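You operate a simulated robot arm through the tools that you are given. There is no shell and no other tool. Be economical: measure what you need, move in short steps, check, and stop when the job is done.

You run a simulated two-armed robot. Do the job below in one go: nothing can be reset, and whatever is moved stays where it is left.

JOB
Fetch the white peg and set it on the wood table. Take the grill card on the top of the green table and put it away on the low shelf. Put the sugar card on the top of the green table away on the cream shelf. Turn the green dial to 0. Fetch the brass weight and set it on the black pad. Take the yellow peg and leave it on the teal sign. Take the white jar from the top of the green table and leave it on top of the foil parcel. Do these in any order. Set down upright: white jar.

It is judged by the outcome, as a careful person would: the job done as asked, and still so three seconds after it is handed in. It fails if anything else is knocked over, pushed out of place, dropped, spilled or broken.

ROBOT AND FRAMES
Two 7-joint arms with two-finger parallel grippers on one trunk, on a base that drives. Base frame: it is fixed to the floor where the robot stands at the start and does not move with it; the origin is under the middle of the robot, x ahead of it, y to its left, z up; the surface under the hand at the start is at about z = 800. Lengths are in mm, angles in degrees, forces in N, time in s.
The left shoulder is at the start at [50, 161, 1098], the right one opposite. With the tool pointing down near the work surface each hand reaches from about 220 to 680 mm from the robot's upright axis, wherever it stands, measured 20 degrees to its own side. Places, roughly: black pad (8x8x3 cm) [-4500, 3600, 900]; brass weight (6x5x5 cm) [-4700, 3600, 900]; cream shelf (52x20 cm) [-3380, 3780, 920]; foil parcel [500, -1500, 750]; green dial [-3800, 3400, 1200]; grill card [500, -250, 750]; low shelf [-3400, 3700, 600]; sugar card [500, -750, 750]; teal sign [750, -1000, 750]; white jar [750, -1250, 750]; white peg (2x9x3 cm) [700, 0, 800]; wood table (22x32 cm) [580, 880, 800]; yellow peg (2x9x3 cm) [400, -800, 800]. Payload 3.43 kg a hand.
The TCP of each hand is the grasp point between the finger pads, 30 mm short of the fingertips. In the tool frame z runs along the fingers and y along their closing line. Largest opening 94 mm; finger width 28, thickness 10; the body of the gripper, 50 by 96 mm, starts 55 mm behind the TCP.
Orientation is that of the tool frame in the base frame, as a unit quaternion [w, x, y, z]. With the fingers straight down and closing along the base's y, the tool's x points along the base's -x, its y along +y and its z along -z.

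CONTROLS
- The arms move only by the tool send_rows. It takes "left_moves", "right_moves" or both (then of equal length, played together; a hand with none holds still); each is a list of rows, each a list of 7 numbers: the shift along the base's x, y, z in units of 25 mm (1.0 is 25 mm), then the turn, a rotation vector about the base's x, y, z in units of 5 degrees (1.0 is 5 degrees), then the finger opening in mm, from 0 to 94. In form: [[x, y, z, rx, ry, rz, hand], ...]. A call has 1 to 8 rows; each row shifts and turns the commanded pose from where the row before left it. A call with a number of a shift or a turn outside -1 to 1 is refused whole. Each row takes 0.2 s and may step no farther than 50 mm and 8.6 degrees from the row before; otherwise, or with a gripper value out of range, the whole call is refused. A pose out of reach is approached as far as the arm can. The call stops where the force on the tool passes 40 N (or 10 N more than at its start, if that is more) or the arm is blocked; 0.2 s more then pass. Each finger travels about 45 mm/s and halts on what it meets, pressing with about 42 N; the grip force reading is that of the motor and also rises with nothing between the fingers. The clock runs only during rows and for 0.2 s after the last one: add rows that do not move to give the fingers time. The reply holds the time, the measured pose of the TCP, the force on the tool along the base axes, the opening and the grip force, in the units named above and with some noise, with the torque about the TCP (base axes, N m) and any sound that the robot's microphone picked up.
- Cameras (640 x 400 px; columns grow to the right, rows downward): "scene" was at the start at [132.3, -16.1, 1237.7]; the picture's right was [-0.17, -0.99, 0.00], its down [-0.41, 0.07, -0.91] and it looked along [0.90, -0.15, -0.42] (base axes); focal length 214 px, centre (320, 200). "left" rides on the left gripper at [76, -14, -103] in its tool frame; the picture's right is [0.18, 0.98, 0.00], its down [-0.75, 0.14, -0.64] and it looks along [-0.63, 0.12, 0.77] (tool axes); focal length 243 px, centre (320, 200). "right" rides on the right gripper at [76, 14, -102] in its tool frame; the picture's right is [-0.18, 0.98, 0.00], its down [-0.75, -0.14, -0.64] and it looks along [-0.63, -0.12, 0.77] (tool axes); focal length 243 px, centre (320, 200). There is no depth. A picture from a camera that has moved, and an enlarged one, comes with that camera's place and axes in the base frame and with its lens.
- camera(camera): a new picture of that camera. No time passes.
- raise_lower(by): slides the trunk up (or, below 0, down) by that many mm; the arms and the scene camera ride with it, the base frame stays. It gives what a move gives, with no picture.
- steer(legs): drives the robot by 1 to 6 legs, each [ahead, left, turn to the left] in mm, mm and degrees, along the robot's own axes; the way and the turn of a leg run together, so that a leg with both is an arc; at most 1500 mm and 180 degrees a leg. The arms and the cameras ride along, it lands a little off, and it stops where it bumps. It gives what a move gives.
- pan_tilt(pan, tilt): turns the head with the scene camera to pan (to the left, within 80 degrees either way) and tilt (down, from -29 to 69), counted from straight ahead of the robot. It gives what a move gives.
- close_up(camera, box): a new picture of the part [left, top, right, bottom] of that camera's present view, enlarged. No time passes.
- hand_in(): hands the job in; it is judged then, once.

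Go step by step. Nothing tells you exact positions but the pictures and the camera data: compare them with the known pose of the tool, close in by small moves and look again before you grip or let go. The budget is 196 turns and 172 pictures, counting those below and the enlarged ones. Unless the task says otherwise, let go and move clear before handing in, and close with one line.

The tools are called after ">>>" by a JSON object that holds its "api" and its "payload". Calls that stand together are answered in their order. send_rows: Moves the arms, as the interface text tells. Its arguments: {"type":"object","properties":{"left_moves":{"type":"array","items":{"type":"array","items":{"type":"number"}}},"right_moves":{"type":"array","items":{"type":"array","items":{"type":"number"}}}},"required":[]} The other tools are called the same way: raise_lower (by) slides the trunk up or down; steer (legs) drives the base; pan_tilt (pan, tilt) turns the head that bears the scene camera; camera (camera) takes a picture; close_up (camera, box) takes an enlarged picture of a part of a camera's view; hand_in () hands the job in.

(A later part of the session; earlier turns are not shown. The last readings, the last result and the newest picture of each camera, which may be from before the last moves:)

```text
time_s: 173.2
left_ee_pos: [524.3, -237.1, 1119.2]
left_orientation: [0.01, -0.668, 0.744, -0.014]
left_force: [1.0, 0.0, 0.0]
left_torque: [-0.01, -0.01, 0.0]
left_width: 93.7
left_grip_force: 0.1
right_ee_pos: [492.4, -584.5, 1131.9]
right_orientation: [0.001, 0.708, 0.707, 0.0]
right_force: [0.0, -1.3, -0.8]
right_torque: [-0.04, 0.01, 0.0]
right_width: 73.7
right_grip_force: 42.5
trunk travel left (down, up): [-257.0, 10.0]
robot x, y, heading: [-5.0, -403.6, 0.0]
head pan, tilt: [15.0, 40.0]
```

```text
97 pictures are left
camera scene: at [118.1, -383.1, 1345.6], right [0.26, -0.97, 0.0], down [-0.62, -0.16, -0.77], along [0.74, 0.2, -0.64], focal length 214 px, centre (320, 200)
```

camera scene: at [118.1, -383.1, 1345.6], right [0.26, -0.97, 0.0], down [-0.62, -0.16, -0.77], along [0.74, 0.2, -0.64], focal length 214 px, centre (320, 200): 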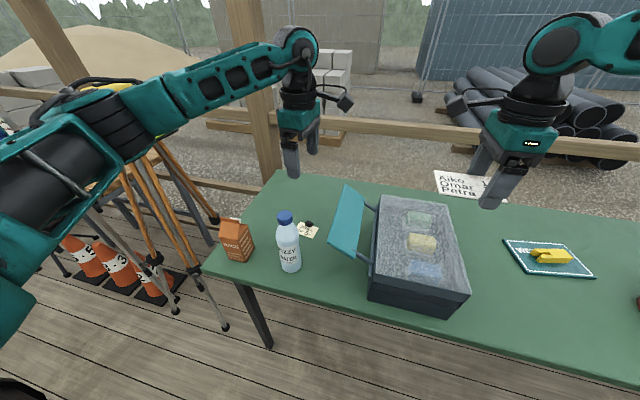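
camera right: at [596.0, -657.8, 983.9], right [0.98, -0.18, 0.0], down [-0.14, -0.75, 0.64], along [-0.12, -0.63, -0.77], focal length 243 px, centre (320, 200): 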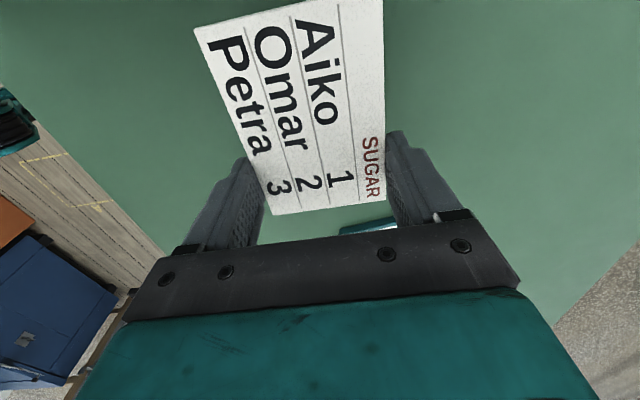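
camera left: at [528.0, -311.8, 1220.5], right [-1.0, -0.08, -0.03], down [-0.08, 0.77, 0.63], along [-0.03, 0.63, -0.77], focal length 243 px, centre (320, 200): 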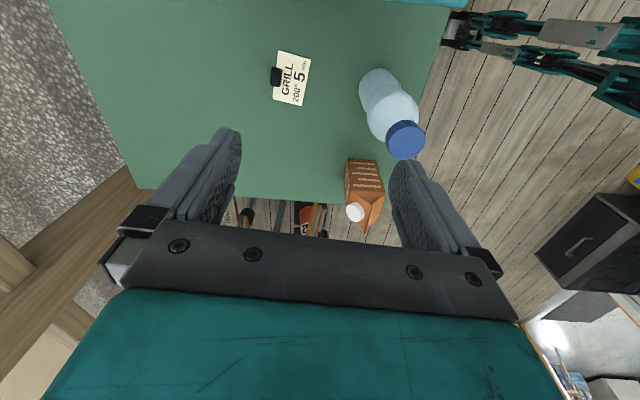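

Grill card centre ≈[578,-211] with a clip on its +x edge, twist already matches. Move over it and descend partway.

>>> {"api": "send_rows", "payload": {"left_moves": [[0.8, 0.5, -0.5, 0, 0, 0, 94], [0.7, 0.5, -1, 0, 0, 0, 94], [0.65, 0.2, -1, 0, 0, 0, 94], [0, 0, -1, 0, 0, 0, 94], [0, 0, -1, 0, 0, 0, 94], [0, 0, -1, 0, 0, 0, 94], [0, 0, -1, 0, 0, 0, 94], [0, 0, -1, 0, 0, 0, 94]]}}

>>> {"api": "camera", "payload": {"camera": "left"}}

>>> {"api": "camera", "payload": {"camera": "scene"}}

```text
time_s: 175.0
left_ee_pos: [578.3, -206.6, 929.6]
left_orientation: [0.009, -0.668, 0.744, -0.015]
left_force: [0.6, 0.0, -0.2]
left_torque: [-0.01, -0.01, 0.02]
left_width: 93.9
left_grip_force: 0.1
right_ee_pos: [491.5, -584.3, 1131.7]
right_orientation: [0.0, 0.708, 0.707, -0.001]
right_force: [-0.3, -0.3, -1.4]
right_torque: [0.01, -0.02, -0.01]
right_width: 74.0
right_grip_force: 42.2
trunk travel left (down, up): [-257.0, 10.0]
robot x, y, heading: [-1.5, -402.2, -0.3]
head pan, tilt: [15.0, 40.0]
```

```text
96 pictures are left
camera left: at [581.2, -281.3, 1033.2], right [-1.0, -0.08, -0.03], down [-0.08, 0.77, 0.63], along [-0.03, 0.63, -0.77], focal length 243 px, centre (320, 200)
```

left: 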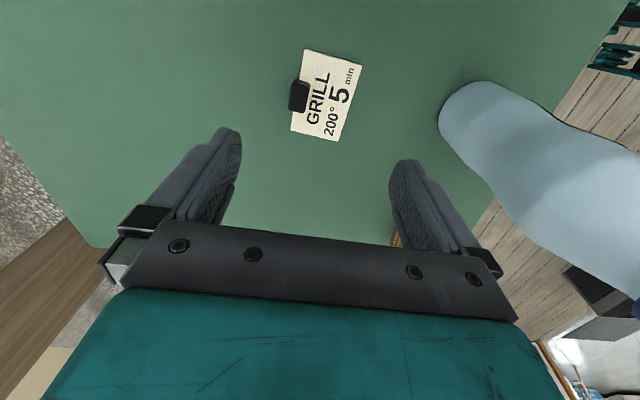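

```text
95 pictures are left
camera scene: at [118.3, -382.9, 1345.6], right [0.26, -0.97, 0.0], down [-0.62, -0.17, -0.77], along [0.74, 0.2, -0.64], focal length 214 px, centre (320, 200)
```

scene: 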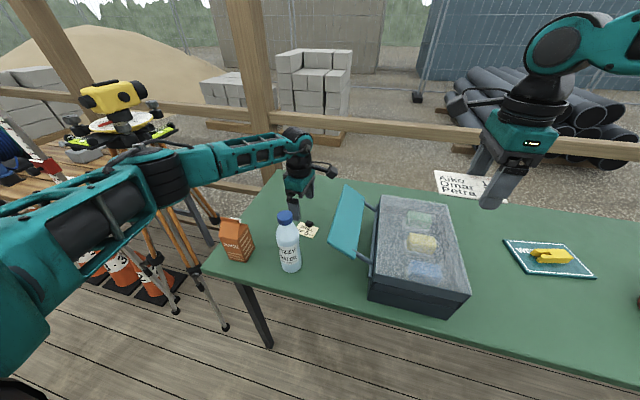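

Aligned. Descend to the table and close.

>>> {"api": "send_rows", "payload": {"left_moves": [[0, 0, -1, 0, 0, 0, 80], [0, 0, -1, 0, 0, 0, 80], [0, 0, -1, 0, 0, 0, 80], [0, 0, -0.6, 0, 0, 0, 80], [0, 0, -0.2, 0, 0, 0, 80], [0, 0, -0.12, 0, 0, 0, 80]]}}

>>> {"api": "camera", "payload": {"camera": "left"}}

```text
time_s: 176.4
left_ee_pos: [577.6, -204.4, 832.1]
left_orientation: [0.009, -0.668, 0.744, -0.015]
left_force: [0.5, 0.1, -0.2]
left_torque: [0.0, 0.01, -0.01]
left_width: 80.0
left_grip_force: 0.0
right_ee_pos: [492.1, -584.5, 1132.0]
right_orientation: [0.0, 0.708, 0.706, 0.0]
right_force: [-0.3, 0.7, -1.0]
right_torque: [0.0, -0.01, 0.01]
right_width: 73.8
right_grip_force: 42.4
trunk travel left (down, up): [-257.0, 10.0]
robot x, y, heading: [-6.0, -404.1, 0.2]
head pan, tilt: [15.0, 40.0]
```

```text
94 pictures are left
camera left: at [580.9, -280.8, 935.1], right [-1.0, -0.08, -0.03], down [-0.08, 0.77, 0.63], along [-0.03, 0.63, -0.77], focal length 243 px, centre (320, 200)
```

left: 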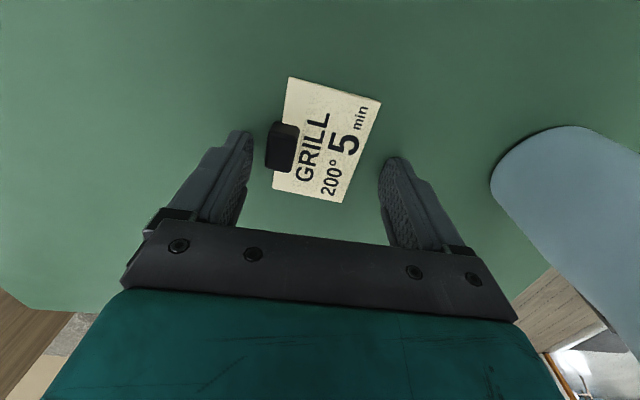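

>>> {"api": "send_rows", "payload": {"left_moves": [[0, -0.15, -0.06, 0, 0, 0, 80], [0, 0, 0, 0, 0, 0, 30], [0, 0, 0, 0, 0, 0, 30], [0, 0, 0, 0, 0, 0, 30], [0, 0, 0, 0, 0, 0, 30], [0, 0, 0, 0, 0, 0, 30]]}}

>>> {"api": "camera", "payload": {"camera": "left"}}

```text
time_s: 177.8
left_ee_pos: [576.6, -212.1, 832.2]
left_orientation: [0.009, -0.668, 0.744, -0.015]
left_force: [-6.7, 1.1, 8.8]
left_torque: [0.17, 0.58, 0.06]
left_width: 53.7
left_grip_force: 41.7
right_ee_pos: [491.0, -583.7, 1133.0]
right_orientation: [0.001, 0.708, 0.706, 0.001]
right_force: [0.3, 0.0, 0.1]
right_torque: [-0.02, -0.02, 0.01]
right_width: 74.0
right_grip_force: 42.0
trunk travel left (down, up): [-257.0, 10.0]
robot x, y, heading: [-5.9, -403.8, 0.1]
head pan, tilt: [15.0, 40.0]
```

```text
93 pictures are left
camera left: at [579.7, -285.9, 934.8], right [-1.0, -0.08, -0.03], down [-0.08, 0.77, 0.63], along [-0.02, 0.63, -0.77], focal length 243 px, centre (320, 200)
```

left: 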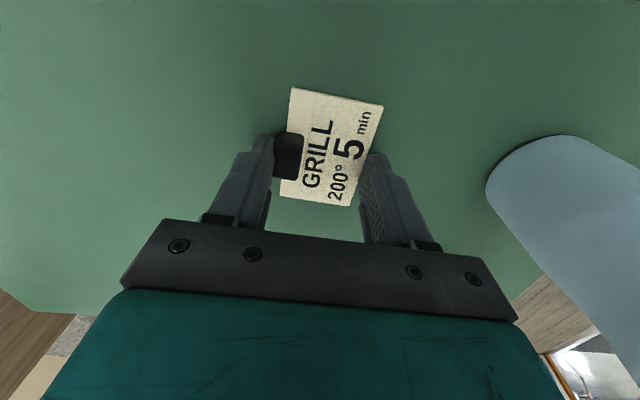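

Gripped (clip one side, card edge the other). Lift gently and check.

>>> {"api": "send_rows", "payload": {"left_moves": [[0, 0, 0.3, 0, 0, 0, 30], [0, 0, 0.5, 0, 0, 0, 30], [0, 0, 0.8, 0, 0, 0, 30], [0, 0, 0, 0, 0, 0, 30]]}}

>>> {"api": "camera", "payload": {"camera": "left"}}

```text
time_s: 178.8
left_ee_pos: [577.4, -209.4, 871.5]
left_orientation: [0.009, -0.668, 0.744, -0.014]
left_force: [-0.4, 0.2, -1.0]
left_torque: [-0.01, -0.01, -0.01]
left_width: 53.4
left_grip_force: 42.2
right_ee_pos: [492.7, -584.4, 1132.4]
right_orientation: [0.001, 0.707, 0.707, -0.001]
right_force: [-0.5, 0.1, -1.8]
right_torque: [0.02, -0.03, -0.03]
right_width: 73.7
right_grip_force: 41.6
trunk travel left (down, up): [-257.0, 10.0]
robot x, y, heading: [-8.9, -406.3, -0.1]
head pan, tilt: [15.0, 40.0]
```

```text
92 pictures are left
camera left: at [580.5, -285.7, 975.2], right [-1.0, -0.08, -0.03], down [-0.08, 0.77, 0.63], along [-0.03, 0.63, -0.77], focal length 243 px, centre (320, 200)
```

left: 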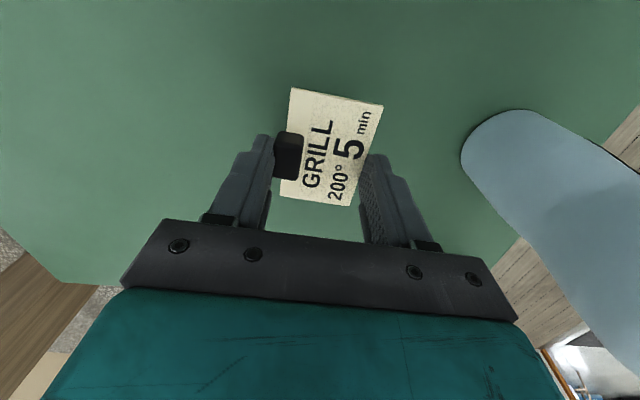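

Held. Lift high, retract, then back away and look toward the hut.

>>> {"api": "send_rows", "payload": {"left_moves": [[0, 0, 1, 0, 0, 0, 30], [0, 0, 1, 0, 0, 0, 30], [0, 0, 1, 0, 0, 0, 30], [0, 0, 1, 0, 0, 0, 30], [0, 0, 1, 0, 0, 0, 30], [0, 0, 1, 0, 0, 0, 30], [0, 0, 1, 0, 0, 0, 30], [0, 0, 1, 0, 0, 0, 30]]}}

>>> {"api": "send_rows", "payload": {"left_moves": [[-0.8, 0, 1, 0, 0, 0, 30], [-0.8, 0, 1, 0, 0, 0, 30], [-0.8, 0, 0.5, 0, 0, 0, 30], [-0.8, 0, 0, 0, 0, 0, 30], [-0.8, 0, 0, 0, 0, 0, 30], [-0.8, 0, 0, 0, 0, 0, 30], [-0.8, 0, 0, 0, 0, 0, 30], [-0.8, 0, 0, 0, 0, 0, 30]], "right_moves": [[-0.6, 0, 0.5, 0, 0, 0, 55], [-0.6, 0, 0.5, 0, 0, 0, 55], [-0.6, 0, 0, 0, 0, 0, 55], [-0.6, 0, 0, 0, 0, 0, 55], [-0.6, 0, 0, 0, 0, 0, 55], [-0.6, 0, 0, 0, 0, 0, 55], [-0.6, 0, 0, 0, 0, 0, 55], [0, 0, 0, 0, 0, 0, 55]]}}

>>> {"api": "steer", "payload": {"legs": [[-400, 0, 0], [0, 0, 60]]}}

>>> {"api": "pan_tilt", "payload": {"pan": 60, "tilt": 20}}

>>> {"api": "camera", "payload": {"camera": "scene"}}

```text
time_s: 180.6
left_ee_pos: [577.3, -209.3, 1071.9]
left_orientation: [0.009, -0.668, 0.744, -0.014]
left_force: [-0.2, -0.7, -0.5]
left_torque: [0.02, 0.04, -0.05]
left_width: 53.3
left_grip_force: 41.9
right_ee_pos: [492.4, -583.4, 1130.5]
right_orientation: [0.001, 0.707, 0.707, -0.001]
right_force: [0.3, 0.1, -0.3]
right_torque: [0.0, -0.01, 0.0]
right_width: 73.4
right_grip_force: 42.3
trunk travel left (down, up): [-257.0, 10.0]
robot x, y, heading: [-7.3, -403.0, -0.1]
head pan, tilt: [15.0, 40.0]
```

```text
time_s: 182.4
left_ee_pos: [417.3, -207.8, 1133.5]
left_orientation: [0.009, -0.669, 0.743, -0.014]
left_force: [-0.1, 0.4, -0.7]
left_torque: [0.02, 0.0, 0.03]
left_width: 53.5
left_grip_force: 41.7
right_ee_pos: [387.4, -584.3, 1155.6]
right_orientation: [0.001, 0.708, 0.707, -0.001]
right_force: [-0.5, -0.3, -0.2]
right_torque: [0.03, -0.02, 0.01]
right_width: 74.2
right_grip_force: 42.7
trunk travel left (down, up): [-257.0, 10.0]
robot x, y, heading: [-8.2, -404.9, -0.3]
head pan, tilt: [15.0, 40.0]
```

```text
time_s: 187.5
left_ee_pos: [-361.4, 61.7, 1132.5]
left_orientation: [-0.014, 0.951, -0.309, 0.008]
left_force: [0.2, -0.1, 0.5]
left_torque: [-0.04, -0.03, -0.02]
left_width: 53.3
left_grip_force: 41.8
right_ee_pos: [-50.0, -152.5, 1156.6]
right_orientation: [0.001, 0.259, 0.966, -0.001]
right_force: [0.1, 0.4, -0.4]
right_torque: [-0.01, -0.01, 0.0]
right_width: 73.8
right_grip_force: 42.0
trunk travel left (down, up): [-257.0, 10.0]
robot x, y, heading: [-405.5, -405.7, 60.1]
head pan, tilt: [15.0, 40.0]
```

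```text
time_s: 188.6
left_ee_pos: [-361.2, 61.2, 1133.4]
left_orientation: [-0.015, 0.951, -0.309, 0.008]
left_force: [-0.2, 0.8, 0.2]
left_torque: [0.0, -0.02, 0.04]
left_width: 53.4
left_grip_force: 41.6
right_ee_pos: [-50.7, -152.4, 1157.2]
right_orientation: [0.001, 0.259, 0.966, 0.0]
right_force: [0.9, 0.0, -0.3]
right_torque: [-0.02, 0.03, 0.0]
right_width: 73.9
right_grip_force: 41.9
trunk travel left (down, up): [-257.0, 10.0]
robot x, y, heading: [-399.5, -401.7, 59.8]
head pan, tilt: [60.0, 20.0]
```

```text
91 pictures are left
camera scene: at [-427.4, -288.8, 1377.0], right [0.87, 0.5, 0.0], down [0.17, -0.3, -0.94], along [-0.47, 0.81, -0.34], focal length 214 px, centre (320, 200)
```

scene: 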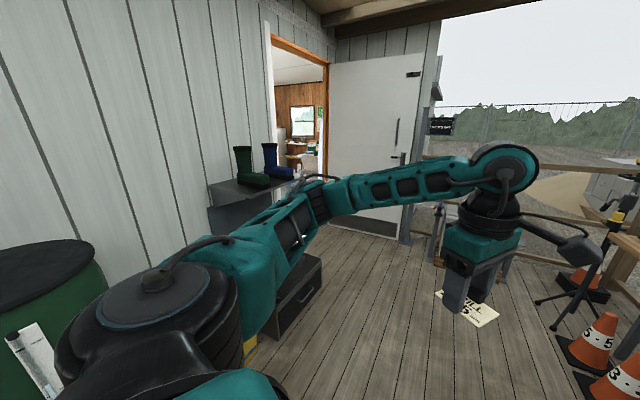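

Doorway is ahead-left. I'll drive along the veranda and look again.

>>> {"api": "steer", "payload": {"legs": [[0, 0, 30], [1200, 200, 0], [0, 0, 45]]}}

>>> {"api": "pan_tilt", "payload": {"pan": 0, "tilt": 20}}

>>> {"api": "camera", "payload": {"camera": "scene"}}

```text
time_s: 198.3
left_ee_pos: [-1043.3, 954.6, 1132.9]
left_orientation: [-0.017, 0.942, 0.334, -0.003]
left_force: [0.4, 0.0, 0.3]
left_torque: [-0.04, 0.03, -0.01]
left_width: 52.9
left_grip_force: 41.5
right_ee_pos: [-757.0, 1201.9, 1156.0]
right_orientation: [0.001, -0.384, 0.923, 0.001]
right_force: [-0.1, 0.1, -1.0]
right_torque: [0.01, 0.0, -0.04]
right_width: 74.1
right_grip_force: 42.2
trunk travel left (down, up): [-257.0, 10.0]
robot x, y, heading: [-605.8, 794.9, 135.0]
head pan, tilt: [60.0, 20.0]
```

```text
time_s: 199.6
left_ee_pos: [-1042.8, 956.6, 1134.4]
left_orientation: [-0.016, 0.942, 0.335, -0.003]
left_force: [-0.1, 0.1, -0.2]
left_torque: [0.02, 0.01, 0.0]
left_width: 53.0
left_grip_force: 42.2
right_ee_pos: [-754.9, 1201.6, 1156.5]
right_orientation: [0.001, -0.383, 0.924, -0.001]
right_force: [0.4, 0.2, 0.3]
right_torque: [0.0, 0.01, -0.02]
right_width: 73.9
right_grip_force: 41.4
trunk travel left (down, up): [-257.0, 10.0]
robot x, y, heading: [-604.1, 795.1, 135.0]
head pan, tilt: [0.0, 20.0]
```

```text
90 pictures are left
camera scene: at [-697.4, 890.5, 1377.0], right [0.71, 0.71, 0.0], down [0.24, -0.24, -0.94], along [-0.67, 0.66, -0.34], focal length 214 px, centre (320, 200)
```

scene: 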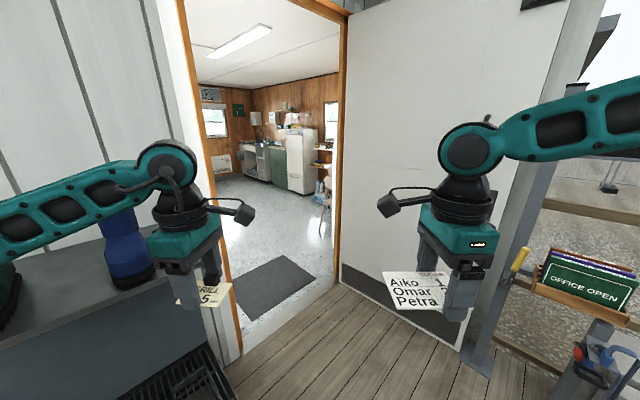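

The doorway spans about y 1150–2065 at x≈-1680. I'll line up at y≈1605 facing it, then tuck the arms forward to be narrow.

>>> {"api": "steer", "payload": {"legs": [[566, -572, 0], [0, 0, 45]]}}

>>> {"api": "camera", "payload": {"camera": "scene"}}

>>> {"api": "send_rows", "payload": {"left_moves": [[-1, 0.2, -0.4, 0, 0, 0, 30], [-1, 0.2, -0.4, 0, 0, 0, 30], [-1, 0.2, -0.4, 0, 0, 0, 30], [-1, 0.2, -0.4, 0, 0, 0, 30], [-1, 0.2, 0, 0, 0, 0, 30], [-1, 0.2, 0, 0, 0, 0, 30]], "right_moves": [[-0.8, 0, -0.1, 0, 0, 0, 55], [-0.8, 0, -0.1, 0, 0, 0, 55], [-0.8, 0, -0.1, 0, 0, 0, 55], [-0.8, 0, -0.1, 0, 0, 0, 55], [-0.8, 0, 0, 0, 0, 0, 55], [-0.8, 0, 0, 0, 0, 0, 55]]}}

>>> {"api": "pan_tilt", "payload": {"pan": 65, "tilt": 15}}

>>> {"api": "camera", "payload": {"camera": "scene"}}

>>> {"api": "pan_tilt", "payload": {"pan": -65, "tilt": 15}}

>>> {"api": "camera", "payload": {"camera": "scene"}}

```text
time_s: 207.2
left_ee_pos: [-1025.0, 1412.9, 1132.9]
left_orientation: [-0.014, 0.745, 0.667, -0.008]
left_force: [0.9, -0.8, 0.0]
left_torque: [-0.03, 0.01, 0.02]
left_width: 53.1
left_grip_force: 42.1
right_ee_pos: [-992.3, 1788.7, 1157.5]
right_orientation: [0.001, -0.705, 0.709, 0.0]
right_force: [0.4, 0.2, 0.0]
right_torque: [0.0, 0.02, 0.02]
right_width: 74.0
right_grip_force: 41.5
trunk travel left (down, up): [-257.0, 10.0]
robot x, y, heading: [-606.6, 1606.3, 179.6]
head pan, tilt: [0.0, 20.0]
```

```text
89 pictures are left
camera scene: at [-732.8, 1606.8, 1377.0], right [0.01, 1.0, 0.0], down [0.34, 0.0, -0.94], along [-0.94, 0.01, -0.34], focal length 214 px, centre (320, 200)
```

scene: 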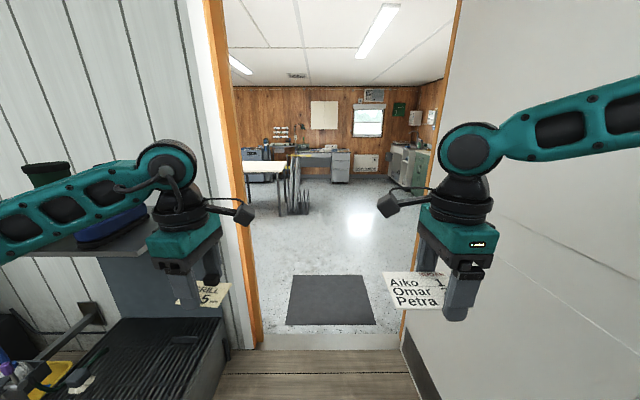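

```text
time_s: 208.6
left_ee_pos: [-1175.9, 1444.3, 1092.3]
left_orientation: [-0.013, 0.746, 0.666, -0.009]
left_force: [-0.1, 0.3, -0.3]
left_torque: [-0.06, 0.0, -0.04]
left_width: 53.4
left_grip_force: 41.8
right_ee_pos: [-1113.9, 1790.4, 1146.9]
right_orientation: [0.001, -0.705, 0.71, 0.001]
right_force: [-0.1, 0.0, -1.3]
right_torque: [0.01, -0.01, 0.0]
right_width: 73.8
right_grip_force: 41.9
trunk travel left (down, up): [-257.0, 10.0]
robot x, y, heading: [-599.9, 1606.9, 179.9]
head pan, tilt: [0.0, 20.0]
```

```text
time_s: 209.9
left_ee_pos: [-1175.4, 1443.4, 1093.4]
left_orientation: [-0.014, 0.745, 0.667, -0.009]
left_force: [0.8, -0.5, 0.1]
left_torque: [0.05, -0.02, 0.01]
left_width: 53.5
left_grip_force: 42.2
right_ee_pos: [-1113.4, 1789.5, 1146.7]
right_orientation: [0.0, -0.705, 0.71, 0.002]
right_force: [0.5, 0.3, -0.7]
right_torque: [0.02, -0.02, 0.04]
right_width: 73.9
right_grip_force: 42.1
trunk travel left (down, up): [-257.0, 10.0]
robot x, y, heading: [-601.5, 1608.1, 179.5]
head pan, tilt: [65.0, 15.0]
```

```text
88 pictures are left
camera scene: at [-679.9, 1521.9, 1385.2], right [-0.9, 0.43, 0.0], down [0.11, 0.23, -0.97], along [-0.42, -0.87, -0.26], focal length 214 px, centre (320, 200)
```

scene: 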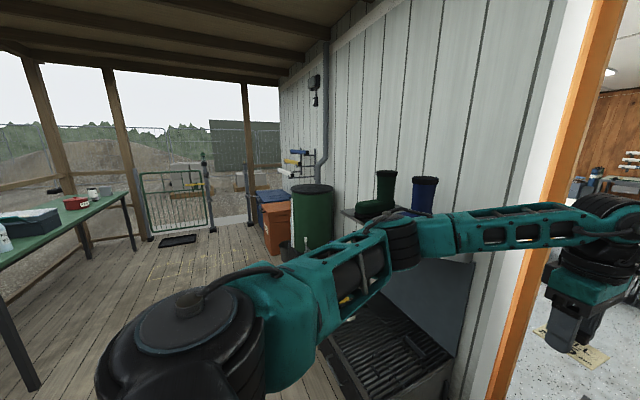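

```text
time_s: 212.0
left_ee_pos: [-1174.3, 1442.7, 1094.0]
left_orientation: [-0.015, 0.745, 0.667, -0.009]
left_force: [-0.5, -0.7, 0.1]
left_torque: [-0.02, -0.03, -0.01]
left_width: 53.0
left_grip_force: 41.8
right_ee_pos: [-1112.2, 1789.9, 1147.6]
right_orientation: [0.0, -0.704, 0.71, 0.002]
right_force: [0.3, 0.0, -0.5]
right_torque: [0.04, 0.02, -0.01]
right_width: 73.7
right_grip_force: 42.6
trunk travel left (down, up): [-257.0, 10.0]
robot x, y, heading: [-599.9, 1606.3, 179.7]
head pan, tilt: [-65.0, 15.0]
```

```text
87 pictures are left
camera scene: at [-678.5, 1691.2, 1385.2], right [0.91, 0.42, 0.0], down [0.11, -0.24, -0.97], along [-0.4, 0.88, -0.26], focal length 214 px, centre (320, 200)
```

scene: 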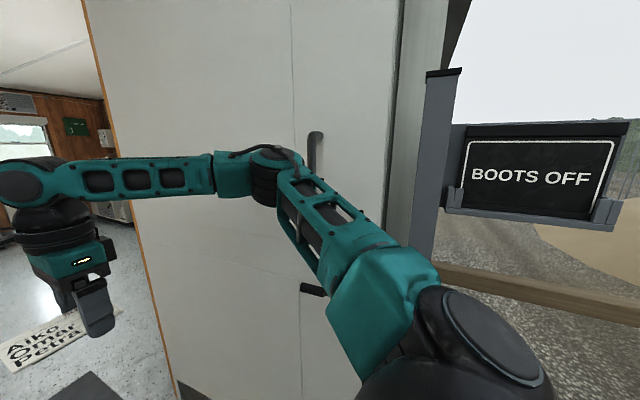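

Opening looks to be y≈1237–2160 (centre ~1698). I'll extend both hands a bit more and inwards to narrow the elbows, shift right 75, approach closer and re-measure.

>>> {"api": "send_rows", "payload": {"left_moves": [[-0.7, 0.3, 0, 0, 0, 0, 30], [-0.7, 0.3, 0, 0, 0, 0, 30], [-0.7, 0.3, 0, 0, 0, 0, 30], [-0.7, 0.3, 0, 0, 0, 0, 30]], "right_moves": [[-0.2, -0.6, 0.1, 0, 0, 0, 55], [-0.2, -0.6, 0.1, 0, 0, 0, 55], [-0.2, -0.6, 0.1, 0, 0, 0, 55], [-0.2, -0.6, 0.1, 0, 0, 0, 55]]}}

>>> {"api": "steer", "payload": {"legs": [[0, -75, 0], [350, 0, 0]]}}

>>> {"api": "pan_tilt", "payload": {"pan": 0, "tilt": 35}}

>>> {"api": "camera", "payload": {"camera": "scene"}}

```text
time_s: 213.0
left_ee_pos: [-1244.3, 1473.5, 1094.6]
left_orientation: [-0.015, 0.746, 0.666, -0.009]
left_force: [0.3, -0.8, -0.6]
left_torque: [0.0, -0.04, 0.0]
left_width: 53.3
left_grip_force: 42.2
right_ee_pos: [-1094.8, 1770.9, 1154.0]
right_orientation: [0.0, -0.705, 0.709, 0.0]
right_force: [0.1, -0.3, -1.0]
right_torque: [0.04, 0.01, 0.01]
right_width: 73.8
right_grip_force: 41.6
right hand out of reach, approached as far as the arm can: row 1, 2, 3, 4
trunk travel left (down, up): [-257.0, 10.0]
robot x, y, heading: [-600.8, 1605.2, 179.4]
head pan, tilt: [-65.0, 15.0]
```

```text
time_s: 214.4
left_ee_pos: [-1246.8, 1547.3, 1092.4]
left_orientation: [-0.015, 0.747, 0.665, -0.009]
left_force: [-0.2, -0.6, 0.3]
left_torque: [0.04, 0.01, -0.03]
left_width: 53.1
left_grip_force: 42.1
right_ee_pos: [-1095.3, 1845.0, 1154.8]
right_orientation: [0.001, -0.703, 0.711, 0.001]
right_force: [0.1, -0.2, -0.7]
right_torque: [0.03, 0.02, 0.0]
right_width: 73.9
right_grip_force: 41.9
trunk travel left (down, up): [-257.0, 10.0]
robot x, y, heading: [-603.4, 1679.0, 179.4]
head pan, tilt: [-65.0, 15.0]
stopped in leg 1: the robot was blocked; the commanded pose is now the measured one
```

```text
time_s: 215.8
left_ee_pos: [-1247.2, 1546.8, 1094.2]
left_orientation: [-0.014, 0.747, 0.664, -0.009]
left_force: [0.5, -0.4, -0.4]
left_torque: [0.02, -0.01, 0.02]
left_width: 53.2
left_grip_force: 41.7
right_ee_pos: [-1095.8, 1845.4, 1153.9]
right_orientation: [0.0, -0.703, 0.711, 0.002]
right_force: [0.4, -0.8, -1.0]
right_torque: [0.06, 0.03, -0.03]
right_width: 73.6
right_grip_force: 42.6
trunk travel left (down, up): [-257.0, 10.0]
robot x, y, heading: [-602.0, 1679.6, 179.3]
head pan, tilt: [0.0, 35.0]
```

```text
86 pictures are left
camera scene: at [-728.7, 1679.4, 1353.2], right [0.01, 1.0, 0.0], down [0.57, -0.01, -0.82], along [-0.82, 0.01, -0.57], focal length 214 px, centre (320, 200)
```

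scene: 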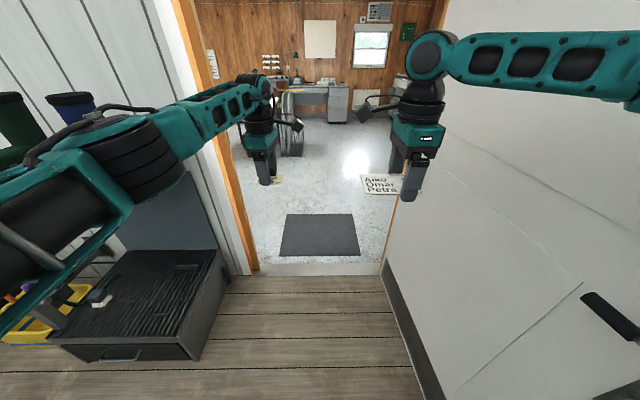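

The right elbow met the door's handle. Shift left 50, pass it, then re-centre for the opening (y 1211–2178).

>>> {"api": "steer", "payload": {"legs": [[0, 50, 0.6], [280, 0, 0], [0, -40, 0]]}}

>>> {"api": "camera", "payload": {"camera": "scene"}}

>>> {"api": "pan_tilt", "payload": {"pan": -65, "tilt": 25}}

>>> {"api": "camera", "payload": {"camera": "scene"}}

```text
time_s: 219.1
left_ee_pos: [-1526.7, 1530.8, 1093.0]
left_orientation: [-0.014, 0.743, 0.669, -0.01]
left_force: [0.7, -0.2, -1.0]
left_torque: [-0.01, -0.01, -0.05]
left_width: 53.2
left_grip_force: 42.1
right_ee_pos: [-1378.2, 1830.3, 1154.1]
right_orientation: [0.0, -0.707, 0.707, 0.002]
right_force: [0.4, 0.4, -0.8]
right_torque: [0.0, -0.04, 0.01]
right_width: 73.8
right_grip_force: 41.6
trunk travel left (down, up): [-257.0, 10.0]
robot x, y, heading: [-886.7, 1671.6, 180.0]
head pan, tilt: [0.0, 35.0]
```

```text
85 pictures are left
camera scene: at [-1009.8, 1668.3, 1353.2], right [0.0, 1.0, 0.0], down [0.57, 0.0, -0.82], along [-0.82, 0.0, -0.57], focal length 214 px, centre (320, 200)
```

scene: 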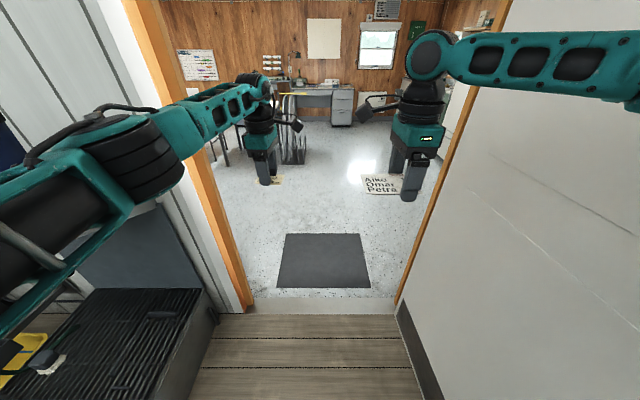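

```text
time_s: 220.5
left_ee_pos: [-1526.6, 1530.6, 1093.2]
left_orientation: [-0.016, 0.743, 0.669, -0.009]
left_force: [-1.1, 0.8, 0.1]
left_torque: [-0.01, 0.03, 0.03]
left_width: 53.1
left_grip_force: 42.1
right_ee_pos: [-1377.2, 1829.9, 1154.2]
right_orientation: [0.0, 0.707, -0.707, -0.001]
right_force: [0.0, 0.7, -0.5]
right_torque: [0.01, -0.03, -0.03]
right_width: 74.0
right_grip_force: 41.7
trunk travel left (down, up): [-257.0, 10.0]
robot x, y, heading: [-881.5, 1669.3, 180.0]
head pan, tilt: [-65.0, 25.0]
```

```text
84 pictures are left
camera scene: at [-960.8, 1751.4, 1368.9], right [0.91, 0.42, 0.0], down [0.18, -0.38, -0.91], along [-0.38, 0.82, -0.42], focal length 214 px, centre (320, 200)
```

scene: 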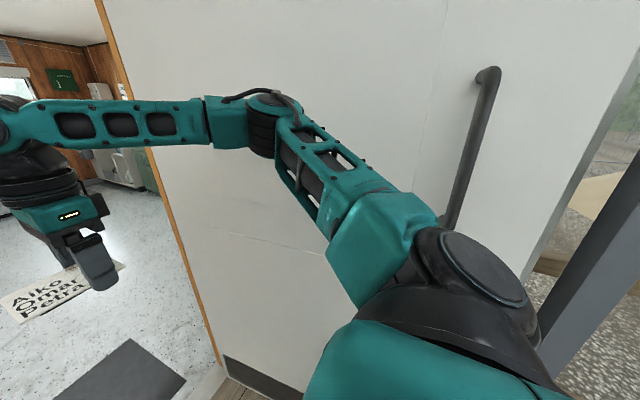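

Past the handle and roughly centred; drive straight through.

>>> {"api": "steer", "payload": {"legs": [[1450, 0, 0]]}}

>>> {"api": "pan_tilt", "payload": {"pan": 0, "tilt": 20}}

>>> {"api": "camera", "payload": {"camera": "scene"}}

>>> {"api": "pan_tilt", "payload": {"pan": -65, "tilt": 20}}

>>> {"api": "camera", "payload": {"camera": "scene"}}

```text
time_s: 227.7
left_ee_pos: [-2979.5, 1548.5, 1093.2]
left_orientation: [-0.015, 0.747, 0.664, -0.008]
left_force: [-0.3, 0.4, -0.6]
left_torque: [-0.01, 0.01, 0.02]
left_width: 53.3
left_grip_force: 42.1
right_ee_pos: [-2828.1, 1846.4, 1153.9]
right_orientation: [0.001, -0.703, 0.711, 0.0]
right_force: [0.7, -0.3, -0.2]
right_torque: [0.0, 0.0, 0.0]
right_width: 73.6
right_grip_force: 41.5
trunk travel left (down, up): [-257.0, 10.0]
robot x, y, heading: [-2336.3, 1679.9, 179.3]
head pan, tilt: [-65.0, 25.0]
```

```text
time_s: 229.0
left_ee_pos: [-2980.4, 1547.9, 1093.2]
left_orientation: [-0.014, 0.747, 0.665, -0.009]
left_force: [0.5, 0.4, 0.3]
left_torque: [-0.01, 0.01, -0.02]
left_width: 53.3
left_grip_force: 41.6
right_ee_pos: [-2827.1, 1845.2, 1155.1]
right_orientation: [0.0, -0.702, 0.712, 0.001]
right_force: [0.2, 0.3, -0.4]
right_torque: [0.02, -0.01, -0.03]
right_width: 73.7
right_grip_force: 42.4
trunk travel left (down, up): [-257.0, 10.0]
robot x, y, heading: [-2334.4, 1676.7, 179.2]
head pan, tilt: [0.0, 20.0]
```

```text
83 pictures are left
camera scene: at [-2466.9, 1679.7, 1377.0], right [0.01, 1.0, 0.0], down [0.34, 0.0, -0.94], along [-0.94, 0.01, -0.34], focal length 214 px, centre (320, 200)
```

scene: 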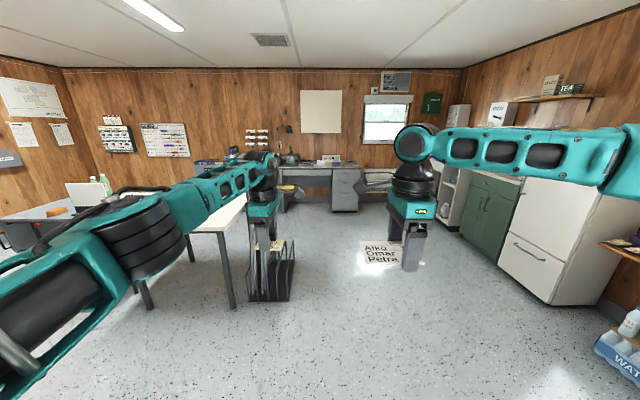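

```text
time_s: 230.4
left_ee_pos: [-2978.7, 1548.4, 1092.4]
left_orientation: [-0.015, 0.747, 0.664, -0.008]
left_force: [-0.1, -0.5, 0.7]
left_torque: [0.02, 0.01, 0.01]
left_width: 53.2
left_grip_force: 42.2
right_ee_pos: [-2828.0, 1845.1, 1153.4]
right_orientation: [0.0, -0.703, 0.712, 0.002]
right_force: [-0.6, 0.1, -0.5]
right_torque: [0.03, 0.01, -0.03]
right_width: 73.8
right_grip_force: 42.1
trunk travel left (down, up): [-257.0, 10.0]
robot x, y, heading: [-2334.5, 1679.2, 179.0]
head pan, tilt: [-65.0, 20.0]
```

```text
82 pictures are left
camera scene: at [-2412.1, 1763.2, 1377.0], right [0.91, 0.41, 0.0], down [0.14, -0.31, -0.94], along [-0.39, 0.86, -0.34], focal length 214 px, centre (320, 200)
```

scene: 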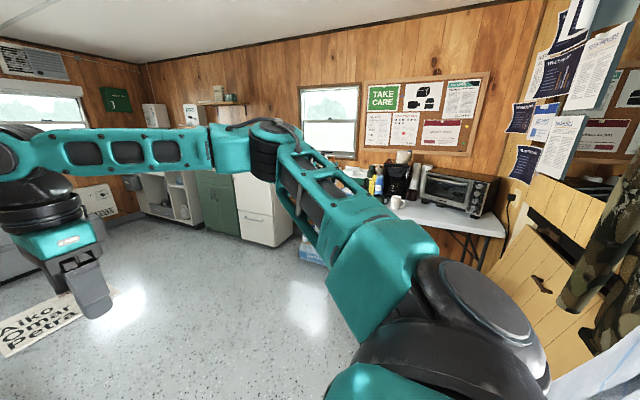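

Inside the hut. Turn toward the +y wall and look at the shelf/counter area.

>>> {"api": "steer", "payload": {"legs": [[0, 0, -60]]}}

>>> {"api": "pan_tilt", "payload": {"pan": 0, "tilt": 15}}

>>> {"api": "camera", "payload": {"camera": "scene"}}

```text
time_s: 233.5
left_ee_pos: [-2766.4, 2175.2, 1092.8]
left_orientation: [-0.017, 0.98, 0.197, -0.001]
left_force: [0.1, 0.9, 0.1]
left_torque: [0.03, -0.01, 0.01]
left_width: 53.1
left_grip_force: 41.7
right_ee_pos: [-2431.8, 2189.8, 1154.7]
right_orientation: [0.0, -0.249, 0.969, 0.001]
right_force: [-0.3, -0.3, -0.5]
right_torque: [0.06, 0.0, 0.05]
right_width: 74.1
right_grip_force: 41.8
trunk travel left (down, up): [-257.0, 10.0]
robot x, y, heading: [-2335.1, 1680.5, 118.6]
head pan, tilt: [-65.0, 20.0]
```

```text
time_s: 234.8
left_ee_pos: [-2765.0, 2174.0, 1093.1]
left_orientation: [-0.017, 0.98, 0.198, 0.0]
left_force: [-0.1, 0.3, -0.2]
left_torque: [0.02, -0.01, 0.0]
left_width: 53.1
left_grip_force: 42.0
right_ee_pos: [-2432.0, 2189.0, 1153.9]
right_orientation: [0.001, -0.248, 0.969, 0.002]
right_force: [0.3, 0.6, -1.5]
right_torque: [-0.01, 0.0, 0.0]
right_width: 73.7
right_grip_force: 41.9
trunk travel left (down, up): [-257.0, 10.0]
robot x, y, heading: [-2337.7, 1675.3, 118.7]
head pan, tilt: [0.0, 15.0]
```

```text
81 pictures are left
camera scene: at [-2397.8, 1794.9, 1385.2], right [0.88, 0.48, 0.0], down [0.12, -0.23, -0.97], along [-0.46, 0.85, -0.26], focal length 214 px, centre (320, 200)
```

scene: 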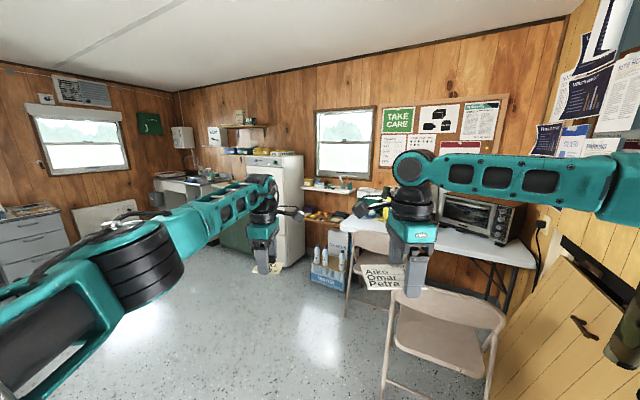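

>>> {"api": "close_up", "payload": {"camera": "scene", "box": [200, 130, 420, 290]}}

```text
2.50 times, centred on (310, 210) of scene
camera zoom: at [-2397.8, 1794.9, 1385.2], right [0.88, 0.48, 0.0], down [0.12, -0.23, -0.97], along [-0.46, 0.85, -0.26], focal length 536 px, centre (345, 175)
```

zoom: 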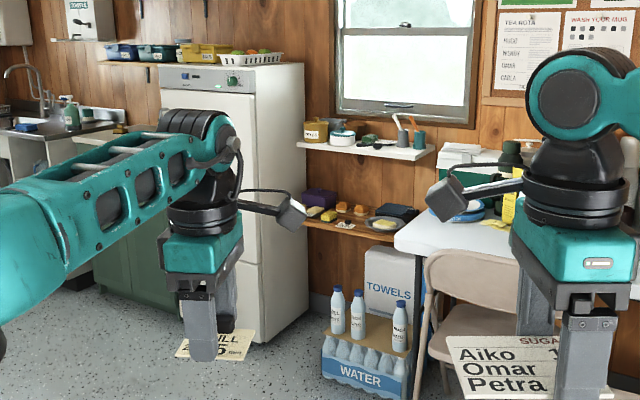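

I see the cream shelf (white, with mugs) under the window and the low wooden shelf below it; fridge with the green dial left. Drive in front of the shelves.

>>> {"api": "steer", "payload": {"legs": [[1280, 290, 0], [0, 0, -28.7]]}}

>>> {"api": "pan_tilt", "payload": {"pan": 0, "tilt": 25}}

>>> {"api": "camera", "payload": {"camera": "scene"}}

```text
time_s: 242.8
left_ee_pos: [-3349.5, 3310.1, 1093.2]
left_orientation: [-0.017, 0.999, -0.049, 0.004]
left_force: [0.2, 0.0, 0.3]
left_torque: [0.02, 0.04, 0.03]
left_width: 53.2
left_grip_force: 41.9
right_ee_pos: [-3047.8, 3164.2, 1154.0]
right_orientation: [0.001, -0.004, 1.0, 0.001]
right_force: [-0.1, -0.8, -0.3]
right_torque: [0.03, -0.02, -0.04]
right_width: 74.1
right_grip_force: 41.9
trunk travel left (down, up): [-257.0, 10.0]
robot x, y, heading: [-3205.8, 2669.3, 90.9]
head pan, tilt: [0.0, 15.0]
```

```text
time_s: 243.6
left_ee_pos: [-3349.2, 3310.7, 1093.7]
left_orientation: [-0.016, 0.999, -0.049, 0.004]
left_force: [0.3, 0.7, -0.5]
left_torque: [0.03, 0.01, -0.02]
left_width: 53.1
left_grip_force: 42.0
right_ee_pos: [-3048.2, 3166.4, 1153.5]
right_orientation: [0.001, -0.005, 1.0, 0.001]
right_force: [-0.8, -0.3, -1.0]
right_torque: [-0.01, -0.01, 0.01]
right_width: 73.7
right_grip_force: 42.3
trunk travel left (down, up): [-257.0, 10.0]
robot x, y, heading: [-3208.9, 2667.8, 90.7]
head pan, tilt: [0.0, 25.0]
```

```text
79 pictures are left
camera scene: at [-3205.0, 2800.6, 1369.0], right [1.0, 0.01, 0.0], down [0.0, -0.42, -0.91], along [-0.01, 0.91, -0.42], focal length 214 px, centre (320, 200)
```

scene: 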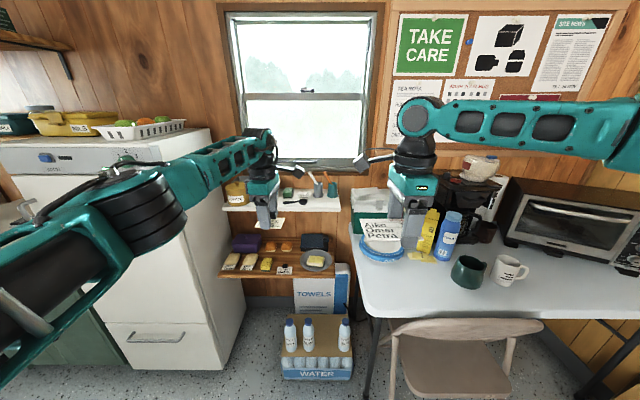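

>>> {"api": "close_up", "payload": {"camera": "scene", "box": [205, 150, 365, 300]}}

```text
2.67 times, centred on (285, 225) of scene
camera zoom: at [-3205.0, 2800.6, 1369.0], right [1.0, 0.01, 0.0], down [0.0, -0.42, -0.91], along [-0.01, 0.91, -0.42], focal length 572 px, centre (413, 133)
```

zoom: 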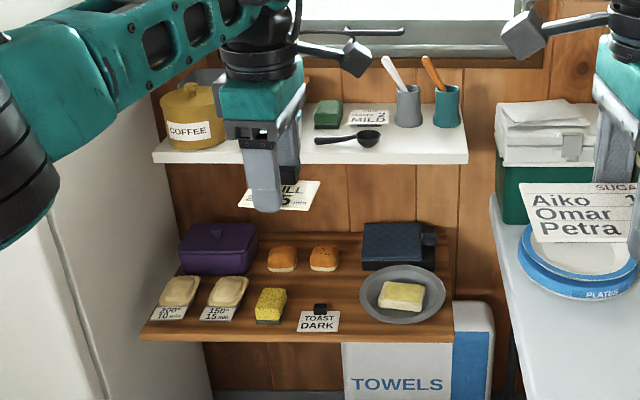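

Free spots: sugar card → front right of the cream shelf (~[-3195,3722]); grill card → front of low shelf between the TOAST card and plate (~[-3312,3595]). A water pack on the floor limits how close I can drive, so I'll test whether the right arm reaches farther when more outward.

>>> {"api": "send_rows", "payload": {"right_moves": [[1, 0.3, 0, 0, 0, 0, 55], [1, 0.3, 0, 0, 0, 0, 55], [1, 0.3, 0, 0, 0, 0, 55], [1, 0.3, 0, 0, 0, 0, 55], [1, 0.3, 0, 0, 0, 0, 55], [1, 0.5, 0, 0, 0, 0, 55], [0.5, 0.8, 0, 0, 0, 0, 55], [0, 1, 0, 0, 0, 0, 55]]}}

>>> {"api": "send_rows", "payload": {"right_moves": [[0, 1, -0.4, 0, 0, 0, 55], [0, 1, -0.4, 0, 0, 0, 55], [0, 1, -0.4, 0, 0, 0, 55]]}}

```text
time_s: 245.4
left_ee_pos: [-3349.6, 3311.2, 1093.1]
left_orientation: [-0.015, 0.999, -0.049, 0.004]
left_force: [0.3, 0.2, -1.2]
left_torque: [0.04, 0.03, -0.01]
left_width: 53.1
left_grip_force: 41.7
right_ee_pos: [-2883.7, 3256.3, 1154.1]
right_orientation: [0.001, -0.004, 1.0, 0.001]
right_force: [0.6, 0.2, -0.5]
right_torque: [-0.01, -0.04, 0.02]
right_width: 73.9
right_grip_force: 41.9
right hand out of reach, approached as far as the arm can: row 8
trunk travel left (down, up): [-257.0, 10.0]
robot x, y, heading: [-3207.0, 2671.9, 90.2]
head pan, tilt: [0.0, 25.0]
```

```text
time_s: 246.2
left_ee_pos: [-3349.4, 3310.5, 1094.8]
left_orientation: [-0.016, 0.999, -0.048, 0.003]
left_force: [-0.5, 0.6, -0.6]
left_torque: [0.03, -0.02, 0.0]
left_width: 53.0
left_grip_force: 41.3
right_ee_pos: [-2873.0, 3259.4, 1124.8]
right_orientation: [0.001, -0.004, 1.0, 0.001]
right_force: [-0.3, 0.3, 0.2]
right_torque: [0.01, 0.02, -0.02]
right_width: 74.0
right_grip_force: 42.5
right hand out of reach, approached as far as the arm can: row 1, 2, 3
trunk travel left (down, up): [-257.0, 10.0]
robot x, y, heading: [-3204.7, 2670.2, 90.2]
head pan, tilt: [0.0, 25.0]
```

Right arm reaches rel (588,−332) now. First place the grill card: retract and raise the right hand, then drive so the left hand is over the low shelf's front.

>>> {"api": "send_rows", "payload": {"right_moves": [[-0.8, -1, 0.8, 0, 0, 0, 55], [-0.8, -1, 0.8, 0, 0, 0, 55], [-0.8, -1, 0.8, 0, 0, 0, 55], [-0.8, -1, 0.8, 0, 0, 0, 55], [-0.8, -1, 0.8, 0, 0, 0, 55], [-0.8, -1, 0.8, 0, 0, 0, 55], [0, -1, 0, 0, 0, 0, 55], [0, -1, 0, 0, 0, 0, 55]]}}

>>> {"api": "steer", "payload": {"legs": [[180, 0, 0]]}}

>>> {"api": "pan_tilt", "payload": {"pan": 5, "tilt": 35}}

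>>> {"api": "camera", "payload": {"camera": "scene"}}

>>> {"api": "camera", "payload": {"camera": "left"}}

```text
time_s: 248.0
left_ee_pos: [-3348.7, 3310.7, 1094.1]
left_orientation: [-0.017, 0.999, -0.048, 0.005]
left_force: [-0.1, 0.0, -0.3]
left_torque: [-0.02, -0.01, 0.0]
left_width: 53.1
left_grip_force: 42.1
right_ee_pos: [-2994.5, 3058.3, 1245.9]
right_orientation: [0.001, -0.004, 1.0, 0.0]
right_force: [0.0, -0.2, -1.0]
right_torque: [0.0, -0.03, -0.01]
right_width: 73.9
right_grip_force: 42.2
trunk travel left (down, up): [-257.0, 10.0]
robot x, y, heading: [-3204.4, 2669.6, 90.4]
head pan, tilt: [0.0, 25.0]
```

```text
time_s: 249.5
left_ee_pos: [-3349.5, 3493.1, 1093.9]
left_orientation: [-0.016, 0.999, -0.048, 0.004]
left_force: [0.4, 0.0, -0.8]
left_torque: [0.0, -0.01, -0.03]
left_width: 53.4
left_grip_force: 42.3
right_ee_pos: [-2996.4, 3239.6, 1244.9]
right_orientation: [0.0, -0.005, 1.0, 0.0]
right_force: [-0.1, 0.1, -0.9]
right_torque: [-0.01, -0.02, 0.02]
right_width: 73.8
right_grip_force: 42.0
trunk travel left (down, up): [-257.0, 10.0]
robot x, y, heading: [-3206.9, 2849.8, 90.4]
head pan, tilt: [0.0, 25.0]
```

```text
time_s: 250.2
left_ee_pos: [-3350.1, 3491.6, 1094.0]
left_orientation: [-0.017, 0.999, -0.048, 0.004]
left_force: [0.5, -0.1, -0.3]
left_torque: [0.01, -0.02, -0.03]
left_width: 53.2
left_grip_force: 42.0
right_ee_pos: [-2995.3, 3238.5, 1246.6]
right_orientation: [0.0, -0.005, 1.0, 0.001]
right_force: [-0.3, 0.8, -0.7]
right_torque: [0.01, -0.01, 0.01]
right_width: 73.5
right_grip_force: 42.3
trunk travel left (down, up): [-257.0, 10.0]
robot x, y, heading: [-3210.4, 2846.7, 90.4]
head pan, tilt: [5.0, 35.0]
```

```text
77 pictures are left
camera scene: at [-3213.8, 2977.0, 1353.2], right [1.0, 0.09, 0.0], down [0.05, -0.57, -0.82], along [-0.08, 0.82, -0.57], focal length 214 px, centre (320, 200)
```

scene: 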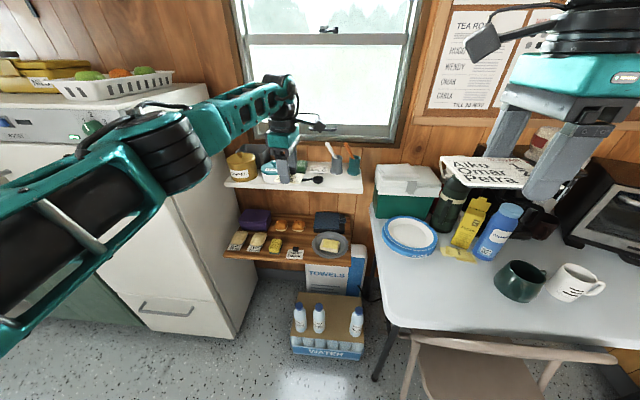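

```text
76 pictures are left
camera left: at [-3273.6, 3495.9, 1196.7], right [0.09, -1.0, -0.03], down [-0.77, -0.09, 0.63], along [-0.63, -0.03, -0.77], focal length 243 px, centre (320, 200)
```

left: 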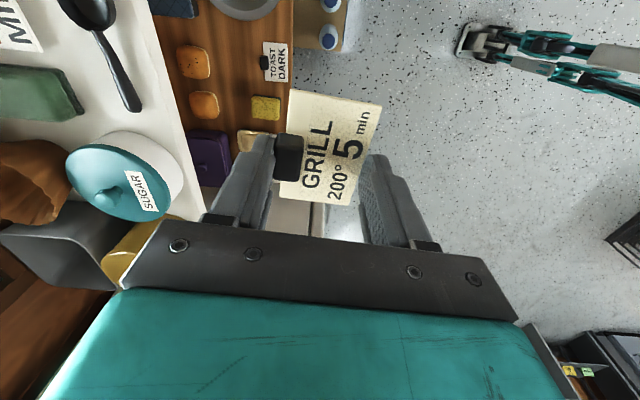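

Low shelf front edge y≈3571; TOAST card right edge x≈-3347; plate front ≈3615. Target for grill card centre: [-3306,3586]. Drive there and lower the trunk.

>>> {"api": "steer", "payload": {"legs": [[93, -43, 0]]}}

>>> {"api": "raise_lower", "payload": {"by": -257}}

>>> {"api": "camera", "payload": {"camera": "left"}}

>>> {"api": "camera", "payload": {"camera": "scene"}}

```text
time_s: 251.4
left_ee_pos: [-3308.7, 3583.1, 1093.2]
left_orientation: [-0.016, 0.999, -0.048, 0.004]
left_force: [0.4, -0.3, 0.5]
left_torque: [0.0, 0.02, -0.01]
left_width: 53.0
left_grip_force: 42.2
right_ee_pos: [-2954.0, 3331.5, 1246.2]
right_orientation: [0.0, -0.004, 1.0, 0.0]
right_force: [-0.9, 0.1, -0.1]
right_torque: [-0.01, 0.01, 0.01]
right_width: 74.0
right_grip_force: 41.8
trunk travel left (down, up): [-257.0, 10.0]
robot x, y, heading: [-3166.7, 2936.9, 90.5]
head pan, tilt: [5.0, 35.0]
```

```text
time_s: 254.0
left_ee_pos: [-3308.7, 3582.5, 836.9]
left_orientation: [-0.017, 0.999, -0.048, 0.005]
left_force: [-1.0, 0.5, 0.2]
left_torque: [-0.02, -0.02, -0.01]
left_width: 53.2
left_grip_force: 41.9
right_ee_pos: [-2953.7, 3330.8, 988.7]
right_orientation: [0.001, -0.004, 1.0, 0.001]
right_force: [-0.1, 0.7, -0.5]
right_torque: [0.01, -0.01, 0.01]
right_width: 73.7
right_grip_force: 42.4
trunk travel left (down, up): [0.0, 267.0]
robot x, y, heading: [-3161.2, 2942.6, 90.3]
head pan, tilt: [5.0, 35.0]
```

```text
75 pictures are left
camera left: at [-3232.0, 3586.5, 939.8], right [0.09, -1.0, -0.03], down [-0.77, -0.09, 0.63], along [-0.63, -0.03, -0.77], focal length 243 px, centre (320, 200)
```

left: 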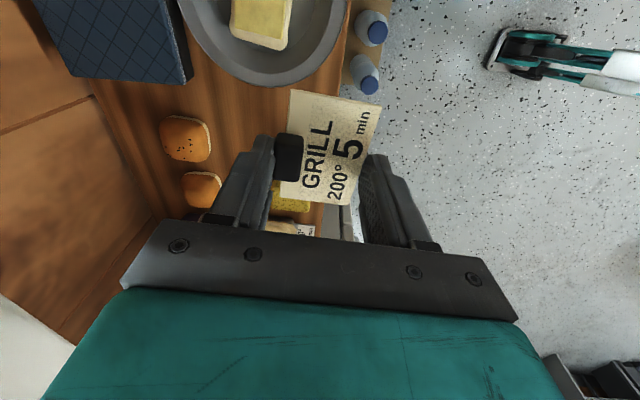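

```text
74 pictures are left
camera scene: at [-3171.9, 3067.6, 1096.2], right [1.0, 0.1, 0.0], down [0.05, -0.57, -0.82], along [-0.08, 0.82, -0.57], focal length 214 px, centre (320, 200)
```

scene: 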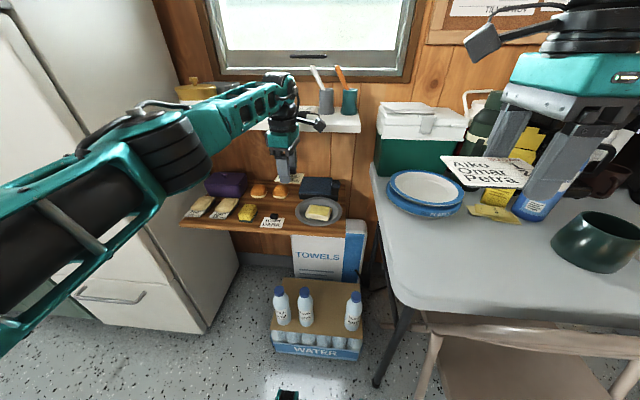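

The plate sits further forward than thought, so the front strip is too small. The free area is behind the TOAST card (x -3455…-3325, y 3640…3735), just under the cream shelf, so I'll pitch the tool 30° forward to reach in.

>>> {"api": "send_rows", "payload": {"left_moves": [[-0.4, 0, -0.5, 1, 0, 0.3, 30], [-0.4, 0, -0.5, 1, 0, 0.3, 30], [-0.4, 0, -0.5, 1, 0, 0.3, 30], [-0.4, 0, -0.5, 1, 0, 0.3, 30], [-0.4, 0, -0.5, 1, 0, 0, 30], [-0.4, 0, -0.5, 1, 0, 0, 30], [-0.4, 0, -0.5, 0, 0, 0, 30], [-0.4, 0, -0.5, 0, 0, 0, 30]]}}

>>> {"api": "camera", "payload": {"camera": "left"}}

>>> {"api": "camera", "payload": {"camera": "scene"}}

```text
time_s: 255.8
left_ee_pos: [-3388.9, 3583.8, 736.4]
left_orientation: [-0.274, 0.962, 0.004, -0.004]
left_force: [0.3, -0.6, 0.5]
left_torque: [0.0, 0.01, 0.06]
left_width: 52.9
left_grip_force: 42.4
right_ee_pos: [-2954.8, 3331.6, 988.8]
right_orientation: [0.001, -0.004, 1.0, 0.001]
right_force: [-0.8, 0.4, -1.3]
right_torque: [0.03, 0.0, -0.02]
right_width: 74.1
right_grip_force: 42.5
trunk travel left (down, up): [0.0, 267.0]
robot x, y, heading: [-3166.2, 2941.7, 90.3]
head pan, tilt: [5.0, 35.0]
```

```text
73 pictures are left
camera left: at [-3310.6, 3543.0, 830.3], right [0.19, -0.83, -0.52], down [-0.74, -0.47, 0.48], along [-0.64, 0.3, -0.71], focal length 243 px, centre (320, 200)
```

left: 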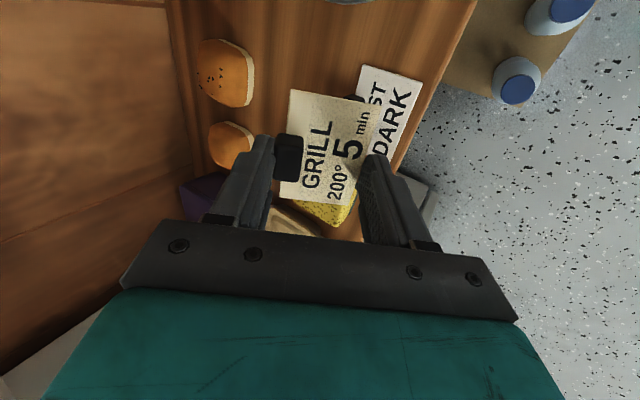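

```text
72 pictures are left
camera scene: at [-3172.0, 3067.7, 1096.2], right [1.0, 0.1, 0.0], down [0.05, -0.57, -0.82], along [-0.08, 0.82, -0.57], focal length 214 px, centre (320, 200)
```

scene: 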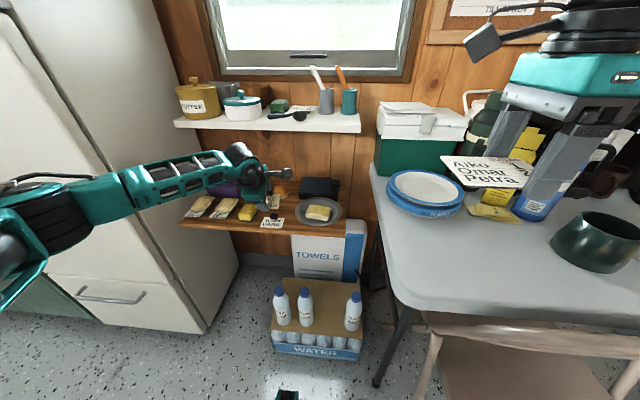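

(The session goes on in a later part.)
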